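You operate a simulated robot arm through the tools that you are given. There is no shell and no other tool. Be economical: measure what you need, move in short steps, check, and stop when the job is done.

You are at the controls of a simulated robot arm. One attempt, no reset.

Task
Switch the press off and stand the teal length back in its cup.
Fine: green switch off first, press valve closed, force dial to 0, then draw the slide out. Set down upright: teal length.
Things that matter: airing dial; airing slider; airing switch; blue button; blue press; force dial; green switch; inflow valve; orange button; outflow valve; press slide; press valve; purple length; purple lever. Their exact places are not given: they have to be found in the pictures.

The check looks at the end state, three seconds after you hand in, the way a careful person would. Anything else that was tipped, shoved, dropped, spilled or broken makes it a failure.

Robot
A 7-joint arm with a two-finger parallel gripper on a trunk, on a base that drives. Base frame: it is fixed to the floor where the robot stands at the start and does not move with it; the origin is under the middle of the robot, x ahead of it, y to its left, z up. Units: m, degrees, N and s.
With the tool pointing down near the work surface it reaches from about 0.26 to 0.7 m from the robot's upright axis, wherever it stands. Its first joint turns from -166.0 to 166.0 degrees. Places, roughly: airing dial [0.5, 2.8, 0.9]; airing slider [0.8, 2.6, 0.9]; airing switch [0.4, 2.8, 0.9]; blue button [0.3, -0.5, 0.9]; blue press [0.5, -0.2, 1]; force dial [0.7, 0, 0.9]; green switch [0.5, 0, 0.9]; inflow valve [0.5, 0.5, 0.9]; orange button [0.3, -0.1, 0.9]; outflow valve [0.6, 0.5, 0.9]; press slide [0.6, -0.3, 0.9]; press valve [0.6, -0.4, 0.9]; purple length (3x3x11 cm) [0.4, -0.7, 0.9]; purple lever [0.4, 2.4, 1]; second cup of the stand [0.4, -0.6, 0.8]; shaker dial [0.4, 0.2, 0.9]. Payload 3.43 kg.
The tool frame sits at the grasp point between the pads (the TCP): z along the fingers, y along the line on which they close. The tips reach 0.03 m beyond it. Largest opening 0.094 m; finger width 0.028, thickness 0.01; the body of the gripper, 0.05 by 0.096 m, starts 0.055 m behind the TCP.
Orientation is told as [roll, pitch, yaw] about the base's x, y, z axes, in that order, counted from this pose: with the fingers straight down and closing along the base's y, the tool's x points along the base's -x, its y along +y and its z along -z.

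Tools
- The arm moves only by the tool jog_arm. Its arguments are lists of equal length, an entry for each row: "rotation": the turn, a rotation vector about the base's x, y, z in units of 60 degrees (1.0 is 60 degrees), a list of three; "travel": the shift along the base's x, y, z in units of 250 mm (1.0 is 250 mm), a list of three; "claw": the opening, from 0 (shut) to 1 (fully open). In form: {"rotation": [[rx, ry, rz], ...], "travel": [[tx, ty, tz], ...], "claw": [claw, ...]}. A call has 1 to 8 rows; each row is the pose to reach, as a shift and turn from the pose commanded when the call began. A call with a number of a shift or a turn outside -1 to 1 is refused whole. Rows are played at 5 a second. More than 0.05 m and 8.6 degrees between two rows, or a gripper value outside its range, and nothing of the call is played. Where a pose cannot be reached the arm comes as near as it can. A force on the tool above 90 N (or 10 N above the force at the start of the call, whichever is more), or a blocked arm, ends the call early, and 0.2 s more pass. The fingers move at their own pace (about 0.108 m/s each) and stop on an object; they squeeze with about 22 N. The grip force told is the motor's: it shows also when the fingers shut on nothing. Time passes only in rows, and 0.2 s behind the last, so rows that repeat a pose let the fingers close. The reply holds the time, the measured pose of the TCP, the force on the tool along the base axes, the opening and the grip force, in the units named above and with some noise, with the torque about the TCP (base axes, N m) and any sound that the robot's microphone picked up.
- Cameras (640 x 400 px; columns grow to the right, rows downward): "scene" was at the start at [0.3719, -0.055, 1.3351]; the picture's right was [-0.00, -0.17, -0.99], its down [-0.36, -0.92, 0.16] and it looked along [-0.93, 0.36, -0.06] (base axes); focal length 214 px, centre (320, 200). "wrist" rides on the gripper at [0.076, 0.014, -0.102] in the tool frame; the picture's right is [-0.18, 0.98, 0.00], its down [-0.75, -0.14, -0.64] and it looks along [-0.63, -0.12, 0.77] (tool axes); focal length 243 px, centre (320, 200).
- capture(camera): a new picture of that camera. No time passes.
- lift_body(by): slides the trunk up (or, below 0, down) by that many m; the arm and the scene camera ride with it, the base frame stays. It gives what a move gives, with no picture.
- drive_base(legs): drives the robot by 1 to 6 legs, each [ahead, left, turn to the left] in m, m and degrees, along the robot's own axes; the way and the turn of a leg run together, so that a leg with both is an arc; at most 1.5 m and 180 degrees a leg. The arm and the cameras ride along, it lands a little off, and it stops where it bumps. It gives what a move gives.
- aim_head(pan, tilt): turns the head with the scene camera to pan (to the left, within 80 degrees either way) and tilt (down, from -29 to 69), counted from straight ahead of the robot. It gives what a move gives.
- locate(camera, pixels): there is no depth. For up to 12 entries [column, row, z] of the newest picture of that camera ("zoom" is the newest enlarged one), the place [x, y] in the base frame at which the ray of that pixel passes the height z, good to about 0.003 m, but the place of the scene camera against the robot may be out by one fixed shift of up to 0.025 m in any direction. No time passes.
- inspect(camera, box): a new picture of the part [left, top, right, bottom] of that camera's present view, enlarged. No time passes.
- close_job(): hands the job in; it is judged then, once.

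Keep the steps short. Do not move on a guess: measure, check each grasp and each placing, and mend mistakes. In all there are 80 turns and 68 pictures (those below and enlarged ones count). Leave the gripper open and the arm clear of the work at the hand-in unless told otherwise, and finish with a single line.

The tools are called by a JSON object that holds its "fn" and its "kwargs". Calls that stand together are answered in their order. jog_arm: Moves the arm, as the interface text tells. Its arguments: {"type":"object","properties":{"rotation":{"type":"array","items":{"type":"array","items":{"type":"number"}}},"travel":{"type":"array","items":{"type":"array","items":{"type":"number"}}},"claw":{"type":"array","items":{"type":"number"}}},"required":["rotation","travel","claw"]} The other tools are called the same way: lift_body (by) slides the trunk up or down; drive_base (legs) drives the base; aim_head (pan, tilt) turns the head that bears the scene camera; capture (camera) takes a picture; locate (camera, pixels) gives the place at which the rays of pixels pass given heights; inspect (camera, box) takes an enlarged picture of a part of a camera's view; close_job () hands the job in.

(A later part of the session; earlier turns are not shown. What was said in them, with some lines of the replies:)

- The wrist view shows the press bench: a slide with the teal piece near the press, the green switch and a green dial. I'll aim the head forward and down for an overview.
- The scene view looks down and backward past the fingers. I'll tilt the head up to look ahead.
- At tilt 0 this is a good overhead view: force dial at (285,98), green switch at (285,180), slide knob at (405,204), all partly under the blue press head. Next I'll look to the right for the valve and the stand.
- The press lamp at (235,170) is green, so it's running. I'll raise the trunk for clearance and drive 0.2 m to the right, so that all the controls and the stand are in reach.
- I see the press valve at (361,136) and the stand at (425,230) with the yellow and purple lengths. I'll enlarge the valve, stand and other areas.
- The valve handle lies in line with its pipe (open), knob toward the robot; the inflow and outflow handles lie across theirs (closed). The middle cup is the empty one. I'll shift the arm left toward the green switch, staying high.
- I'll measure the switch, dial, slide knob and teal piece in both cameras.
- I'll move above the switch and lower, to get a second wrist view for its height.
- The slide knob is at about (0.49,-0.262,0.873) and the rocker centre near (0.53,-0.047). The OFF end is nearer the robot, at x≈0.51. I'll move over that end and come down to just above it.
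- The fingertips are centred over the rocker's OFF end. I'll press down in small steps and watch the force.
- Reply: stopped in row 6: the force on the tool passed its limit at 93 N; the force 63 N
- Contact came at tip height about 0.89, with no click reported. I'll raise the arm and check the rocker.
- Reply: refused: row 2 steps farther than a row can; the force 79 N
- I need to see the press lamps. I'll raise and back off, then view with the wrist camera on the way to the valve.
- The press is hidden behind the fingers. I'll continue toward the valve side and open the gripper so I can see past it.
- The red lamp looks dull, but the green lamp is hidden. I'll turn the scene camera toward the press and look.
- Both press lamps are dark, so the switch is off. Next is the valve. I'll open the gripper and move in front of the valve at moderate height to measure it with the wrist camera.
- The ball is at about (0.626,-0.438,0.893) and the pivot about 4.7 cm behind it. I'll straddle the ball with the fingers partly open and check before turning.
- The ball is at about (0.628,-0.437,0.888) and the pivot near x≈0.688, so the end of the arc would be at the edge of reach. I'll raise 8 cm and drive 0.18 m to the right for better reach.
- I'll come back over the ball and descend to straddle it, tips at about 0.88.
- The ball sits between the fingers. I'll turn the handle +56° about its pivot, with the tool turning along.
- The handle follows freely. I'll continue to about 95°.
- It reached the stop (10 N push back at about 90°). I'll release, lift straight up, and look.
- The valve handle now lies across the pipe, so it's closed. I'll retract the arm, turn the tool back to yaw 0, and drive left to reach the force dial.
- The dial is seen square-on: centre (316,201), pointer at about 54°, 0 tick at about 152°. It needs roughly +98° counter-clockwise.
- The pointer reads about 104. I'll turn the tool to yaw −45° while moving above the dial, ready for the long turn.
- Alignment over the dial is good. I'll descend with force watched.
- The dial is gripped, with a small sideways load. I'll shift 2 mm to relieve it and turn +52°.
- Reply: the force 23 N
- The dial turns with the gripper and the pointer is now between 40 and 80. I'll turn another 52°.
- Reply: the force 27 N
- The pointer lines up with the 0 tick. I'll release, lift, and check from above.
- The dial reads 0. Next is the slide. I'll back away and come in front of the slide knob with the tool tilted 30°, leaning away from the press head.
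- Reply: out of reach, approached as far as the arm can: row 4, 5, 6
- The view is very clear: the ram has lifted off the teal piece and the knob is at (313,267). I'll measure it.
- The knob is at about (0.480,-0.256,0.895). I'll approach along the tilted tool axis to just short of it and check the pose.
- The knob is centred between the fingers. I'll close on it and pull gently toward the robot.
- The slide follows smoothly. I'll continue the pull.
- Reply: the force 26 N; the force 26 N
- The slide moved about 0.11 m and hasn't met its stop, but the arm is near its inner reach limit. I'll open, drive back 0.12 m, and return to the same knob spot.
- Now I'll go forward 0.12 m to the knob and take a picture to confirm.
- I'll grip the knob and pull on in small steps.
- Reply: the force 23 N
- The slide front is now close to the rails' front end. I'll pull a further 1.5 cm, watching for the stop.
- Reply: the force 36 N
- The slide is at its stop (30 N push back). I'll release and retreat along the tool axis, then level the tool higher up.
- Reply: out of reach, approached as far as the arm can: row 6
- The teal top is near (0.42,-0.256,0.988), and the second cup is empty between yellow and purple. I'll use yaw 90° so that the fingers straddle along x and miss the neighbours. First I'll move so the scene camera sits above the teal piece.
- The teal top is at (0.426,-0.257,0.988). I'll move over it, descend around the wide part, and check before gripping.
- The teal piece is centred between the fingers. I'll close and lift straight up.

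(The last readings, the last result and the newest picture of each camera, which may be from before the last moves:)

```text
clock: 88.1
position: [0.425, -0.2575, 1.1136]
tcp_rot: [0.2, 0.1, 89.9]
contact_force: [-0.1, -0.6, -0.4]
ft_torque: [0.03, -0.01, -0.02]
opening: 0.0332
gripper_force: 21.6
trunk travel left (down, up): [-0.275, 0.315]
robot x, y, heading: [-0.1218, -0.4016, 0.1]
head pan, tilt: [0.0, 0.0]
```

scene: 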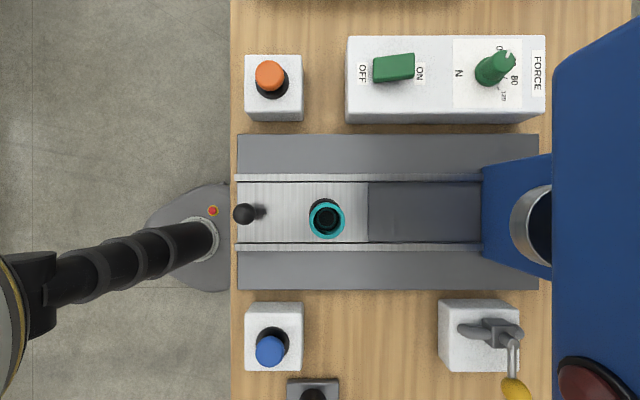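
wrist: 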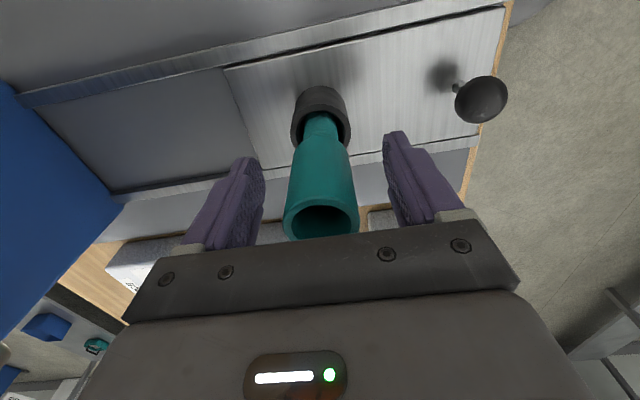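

The teal piece is held (33 mm) and lifted. I'll carry it high over to the stand so that the scene camera sits above the second cup.

{"fn": "jog_arm", "kwargs": {"rotation": [[0, 0, 0], [0, 0, 0], [0, 0, 0], [0, 0, 0], [0, 0, 0], [0, 0, 0]], "travel": [[-0.02, -0.16, 0.1], [-0.04, -0.34, 0.1], [-0.06, -0.52, 0.1], [-0.08, -0.7, 0.1], [-0.1, -0.86, 0.1], [-0.1, -0.96, 0.1]], "claw": [0.1, 0.1, 0.1, 0.1, 0.1, 0.1]}}

{"fn": "jog_arm", "kwargs": {"rotation": [[0, 0, 0], [0, 0, 0], [0, 0, 0], [0, 0, 0], [0, 0, 0], [0, 0, 0]], "travel": [[0, -0.16, 0], [0, -0.32, 0], [0, -0.48, 0], [0, -0.64, 0], [0, -0.8, 0], [0, -0.92, 0]], "claw": [0.1, 0.1, 0.1, 0.1, 0.1, 0.1]}}

{"fn": "capture", "kwargs": {"camera": "scene"}}

```text
clock: 89.5
position: [0.4012, -0.4969, 1.1368]
tcp_rot: [0.2, 0.0, 89.9]
contact_force: [-1.2, -0.1, 0.1]
ft_torque: [0.0, -0.01, 0.02]
opening: 0.0331
gripper_force: 21.6
trunk travel left (down, up): [-0.275, 0.315]
robot x, y, heading: [-0.1186, -0.4063, 0.1]
head pan, tilt: [0.0, 0.0]
```

```text
clock: 90.9
position: [0.4017, -0.7274, 1.138]
tcp_rot: [0.3, 0.0, 89.8]
contact_force: [-1.1, -0.6, -0.6]
ft_torque: [-0.02, 0.01, 0.02]
opening: 0.0329
gripper_force: 21.8
trunk travel left (down, up): [-0.275, 0.315]
robot x, y, heading: [-0.1193, -0.4053, 0.0]
head pan, tilt: [0.0, 0.0]
```

```text
4 pictures are left
```

scene: 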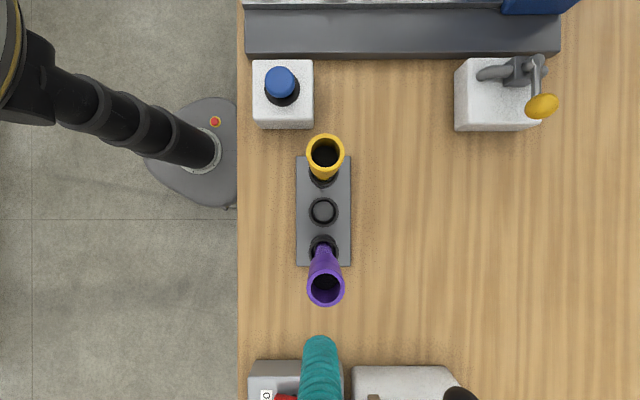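

{"fn": "locate", "kwargs": {"camera": "scene", "pixels": [[323, 211, 0.83], [323, 211, 0.85], [323, 211, 0.87], [325, 154, 0.95], [325, 287, 0.95], [324, 176, 0.86], [323, 247, 0.86]]}}

{"fn": "inspect", "kwargs": {"camera": "scene", "box": [270, 120, 380, 320]}}

```text
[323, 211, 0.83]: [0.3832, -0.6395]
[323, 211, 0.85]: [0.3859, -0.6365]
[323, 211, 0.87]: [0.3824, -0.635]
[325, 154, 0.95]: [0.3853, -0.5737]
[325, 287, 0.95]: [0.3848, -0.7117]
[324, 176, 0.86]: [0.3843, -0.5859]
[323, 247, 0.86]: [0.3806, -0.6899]
```

```text
2.00 times, centred on (325, 220) of scene
```

zoom: 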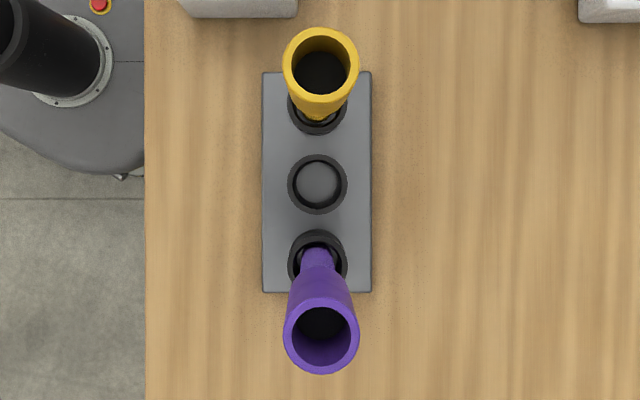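

The second cup measures (0.405,-0.6365) after the camera correction derived from the teal grasp. I'll move above it, lower until the foot is just above the rim, and check.

{"fn": "jog_arm", "kwargs": {"rotation": [[0, 0, 0], [0, 0, 0], [0, 0, 0], [0, 0, 0], [0, 0, 0], [0, 0, 0], [0, 0, 0]], "travel": [[0.005, 0.18, 0], [0.013, 0.364, 0], [0.013, 0.364, -0.16], [0.013, 0.364, -0.32], [0.013, 0.364, -0.48], [0.013, 0.364, -0.62], [0.013, 0.364, -0.66]], "claw": [0.1, 0.1, 0.1, 0.1, 0.1, 0.1, 0.1]}}

{"fn": "capture", "kwargs": {"camera": "wrist"}}

```text
clock: 92.5
position: [0.4039, -0.6351, 0.9724]
tcp_rot: [0.2, 0.0, 89.9]
contact_force: [0.3, -0.6, -0.3]
ft_torque: [0.03, 0.01, -0.02]
opening: 0.0329
gripper_force: 22.3
trunk travel left (down, up): [-0.275, 0.315]
robot x, y, heading: [-0.1196, -0.4083, 0.3]
head pan, tilt: [0.0, 0.0]
```

```text
2 pictures are left
```

wrist: 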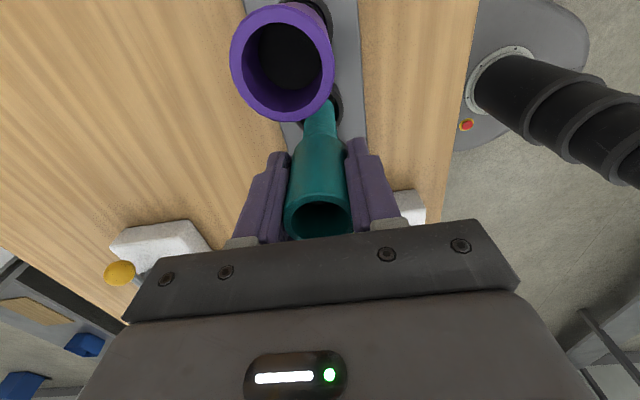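

The foot appears over the cup ring at (322,105). I'll lower in small steps and watch the force.

{"fn": "jog_arm", "kwargs": {"rotation": [[0, 0, 0], [0, 0, 0], [0, 0, 0], [0, 0, 0], [0, 0, 0]], "travel": [[0.002, -0.003, -0.03], [0.002, -0.003, -0.06], [0.002, -0.003, -0.08], [0.002, -0.003, -0.1], [0.002, -0.003, -0.1]], "claw": [0.1, 0.1, 0.1, 0.1, 0.1]}}

```text
clock: 93.7
position: [0.4048, -0.6362, 0.9477]
tcp_rot: [0.2, 0.0, 89.7]
contact_force: [-0.2, 0.0, 0.0]
ft_torque: [-0.01, 0.01, 0.01]
opening: 0.0329
gripper_force: 22.2
trunk travel left (down, up): [-0.275, 0.315]
robot x, y, heading: [-0.1207, -0.4056, -0.0]
head pan, tilt: [0.0, 0.0]
```

{"fn": "jog_arm", "kwargs": {"rotation": [[0, 0, 0], [0, 0, 0], [0, 0, 0], [0, 0, 0], [0, 0, 0]], "travel": [[0, 0, -0.012], [0, 0, -0.024], [0, 0, -0.036], [0, 0, -0.048], [0, 0, -0.048]], "claw": [0.1, 0.1, 0.1, 0.1, 0.1]}}

```text
clock: 94.9
position: [0.4059, -0.6349, 0.9367]
tcp_rot: [0.1, 0.1, 89.9]
contact_force: [2.1, -0.9, 21.1]
ft_torque: [-0.12, 0.39, -0.07]
opening: 0.0331
gripper_force: 22.0
trunk travel left (down, up): [-0.275, 0.315]
robot x, y, heading: [-0.1176, -0.4062, 0.1]
head pan, tilt: [0.0, 0.0]
```

Contact of 21 N came with the foot at about 0.852. I'll enlarge the foot area to see whether it is on the cup floor or on the rim.

{"fn": "inspect", "kwargs": {"camera": "wrist", "box": [220, 40, 420, 250]}}

```text
1.90 times, centred on (320, 145) of wrist
```

zoom: 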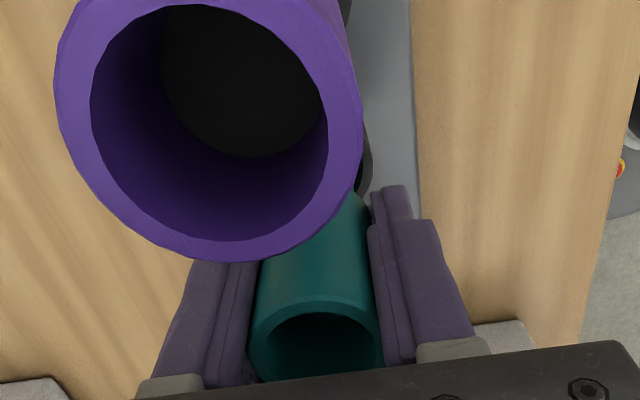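

By ray geometry the purple top is at about 0.965, which matches the teal top at 0.962, so this looks like the cup floor. To confirm, I'll raise 3 mm and nudge 6 mm sideways. The cup wall should push back if the foot is inside.

{"fn": "jog_arm", "kwargs": {"rotation": [[0, 0, 0], [0, 0, 0], [0, 0, 0], [0, 0, 0]], "travel": [[0, 0, 0.012], [0.008, 0, 0.012], [0.016, 0, 0.012], [0.024, 0, 0.012]], "claw": [0.1, 0.1, 0.1, 0.1]}}

```text
clock: 95.9
position: [0.4091, -0.6352, 0.9399]
tcp_rot: [0.2, -0.1, 89.8]
contact_force: [-4.4, -1.0, 11.3]
ft_torque: [-0.04, 0.42, 0.01]
opening: 0.0329
gripper_force: 21.7
trunk travel left (down, up): [-0.275, 0.315]
robot x, y, heading: [-0.124, -0.4038, 0.2]
head pan, tilt: [0.0, 0.0]
```

{"fn": "jog_arm", "kwargs": {"rotation": [[0, 0, 0], [0, 0, 0]], "travel": [[0, 0, 0.016], [0, 0, 0.016]], "claw": [0.1, 0.1]}}

```text
clock: 96.5
position: [0.4111, -0.6348, 0.9422]
tcp_rot: [0.2, 0.0, 89.8]
contact_force: [-0.8, 0.5, -0.5]
ft_torque: [0.04, 0.15, 0.03]
opening: 0.0328
gripper_force: 22.0
trunk travel left (down, up): [-0.275, 0.315]
robot x, y, heading: [-0.123, -0.4067, -0.1]
head pan, tilt: [0.0, 0.0]
```

No side force yet after 5 mm. The cup clearance is about 6 mm, so I'll nudge 5 mm further.

{"fn": "jog_arm", "kwargs": {"rotation": [[0, 0, 0], [0, 0, 0], [0, 0, 0]], "travel": [[0.008, 0, 0], [0.014, 0, 0], [0.02, 0, 0]], "claw": [0.1, 0.1, 0.1]}}

```text
clock: 97.3
position: [0.414, -0.6356, 0.944]
tcp_rot: [0.3, 0.0, 89.9]
contact_force: [-14.2, -0.3, 0.9]
ft_torque: [0.01, 1.19, 0.01]
opening: 0.0338
gripper_force: 21.6
trunk travel left (down, up): [-0.275, 0.315]
robot x, y, heading: [-0.1197, -0.4061, -0.1]
head pan, tilt: [0.0, 0.0]
```

A clear wall reaction (−14 N, acting about 8.4 cm below the TCP) shows the foot is inside the cup. I'll re-centre and lower to light floor contact.

{"fn": "jog_arm", "kwargs": {"rotation": [[0, 0, 0], [0, 0, 0], [0, 0, 0], [0, 0, 0], [0, 0, 0], [0, 0, 0]], "travel": [[-0.018, 0, 0], [-0.036, 0, 0], [-0.036, 0, -0.008], [-0.036, 0, -0.014], [-0.036, 0, -0.018], [-0.036, 0, -0.018]], "claw": [0.1, 0.1, 0.1, 0.1, 0.1, 0.1]}}

```text
clock: 98.7
position: [0.4081, -0.6357, 0.9395]
tcp_rot: [0.1, 0.0, 89.9]
contact_force: [2.7, 0.5, 9.5]
ft_torque: [0.01, -0.36, -0.03]
opening: 0.033
gripper_force: 22.6
trunk travel left (down, up): [-0.275, 0.315]
robot x, y, heading: [-0.1193, -0.4094, -0.0]
head pan, tilt: [0.0, 0.0]
```

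The foot rests lightly on the floor (9.5 N). I'll open slowly, then lift straight up.

{"fn": "jog_arm", "kwargs": {"rotation": [[0, 0, 0], [0, 0, 0], [0, 0, 0], [0, 0, 0], [0, 0, 0], [0, 0, 0], [0, 0, 0]], "travel": [[0, 0, 0.002], [0, 0, 0.002], [0, 0, 0.002], [0, 0, 0.1], [0, 0, 0.26], [0, 0, 0.44], [0, 0, 0.62]], "claw": [0.38, 0.45, 0.8, 0.8, 0.8, 0.8, 0.8]}}

{"fn": "jog_arm", "kwargs": {"rotation": [[0, 0, 0], [0, 0, 0], [0, 0, 0], [0, 0, 0], [0, 0, 0], [0, 0, 0]], "travel": [[-0.05, -0.14, 0.08], [-0.1, -0.28, 0.1], [-0.15, -0.4, 0.15], [-0.2, -0.4, 0.2], [-0.2, -0.4, 0.25], [-0.2, -0.4, 0.25]], "claw": [0.8, 0.8, 0.8, 0.8, 0.8, 1]}}

{"fn": "capture", "kwargs": {"camera": "scene"}}

```text
clock: 100.3
position: [0.4065, -0.6351, 1.0948]
tcp_rot: [0.3, -0.1, 89.9]
contact_force: [-1.2, 0.1, 0.2]
ft_torque: [0.0, -0.01, -0.03]
opening: 0.075
gripper_force: 0.1
trunk travel left (down, up): [-0.275, 0.315]
robot x, y, heading: [-0.1181, -0.406, 0.1]
head pan, tilt: [0.0, 0.0]
```

```text
clock: 101.7
position: [0.3568, -0.7358, 1.1549]
tcp_rot: [0.2, 0.1, 89.9]
contact_force: [-0.6, 0.2, -0.6]
ft_torque: [-0.01, -0.02, 0.02]
opening: 0.0941
gripper_force: 0.1
trunk travel left (down, up): [-0.275, 0.315]
robot x, y, heading: [-0.1203, -0.4101, 0.3]
head pan, tilt: [0.0, 0.0]
```

```text
0 pictures are left
```

scene: 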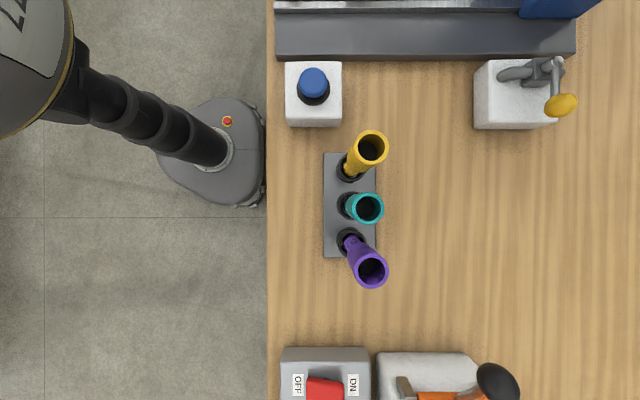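

Teal stands upright in the second cup, in line with yellow and purple. The valve is still closed, and the gripper is open and clear, so I'll hand in.

{"fn": "close_job", "kwargs": {}}

```text
The job is handed in.
```

The press is off in the order asked (green switch off, valve closed, force dial at 0, slide drawn out to its stop), and the teal length stands upright in the second cup.
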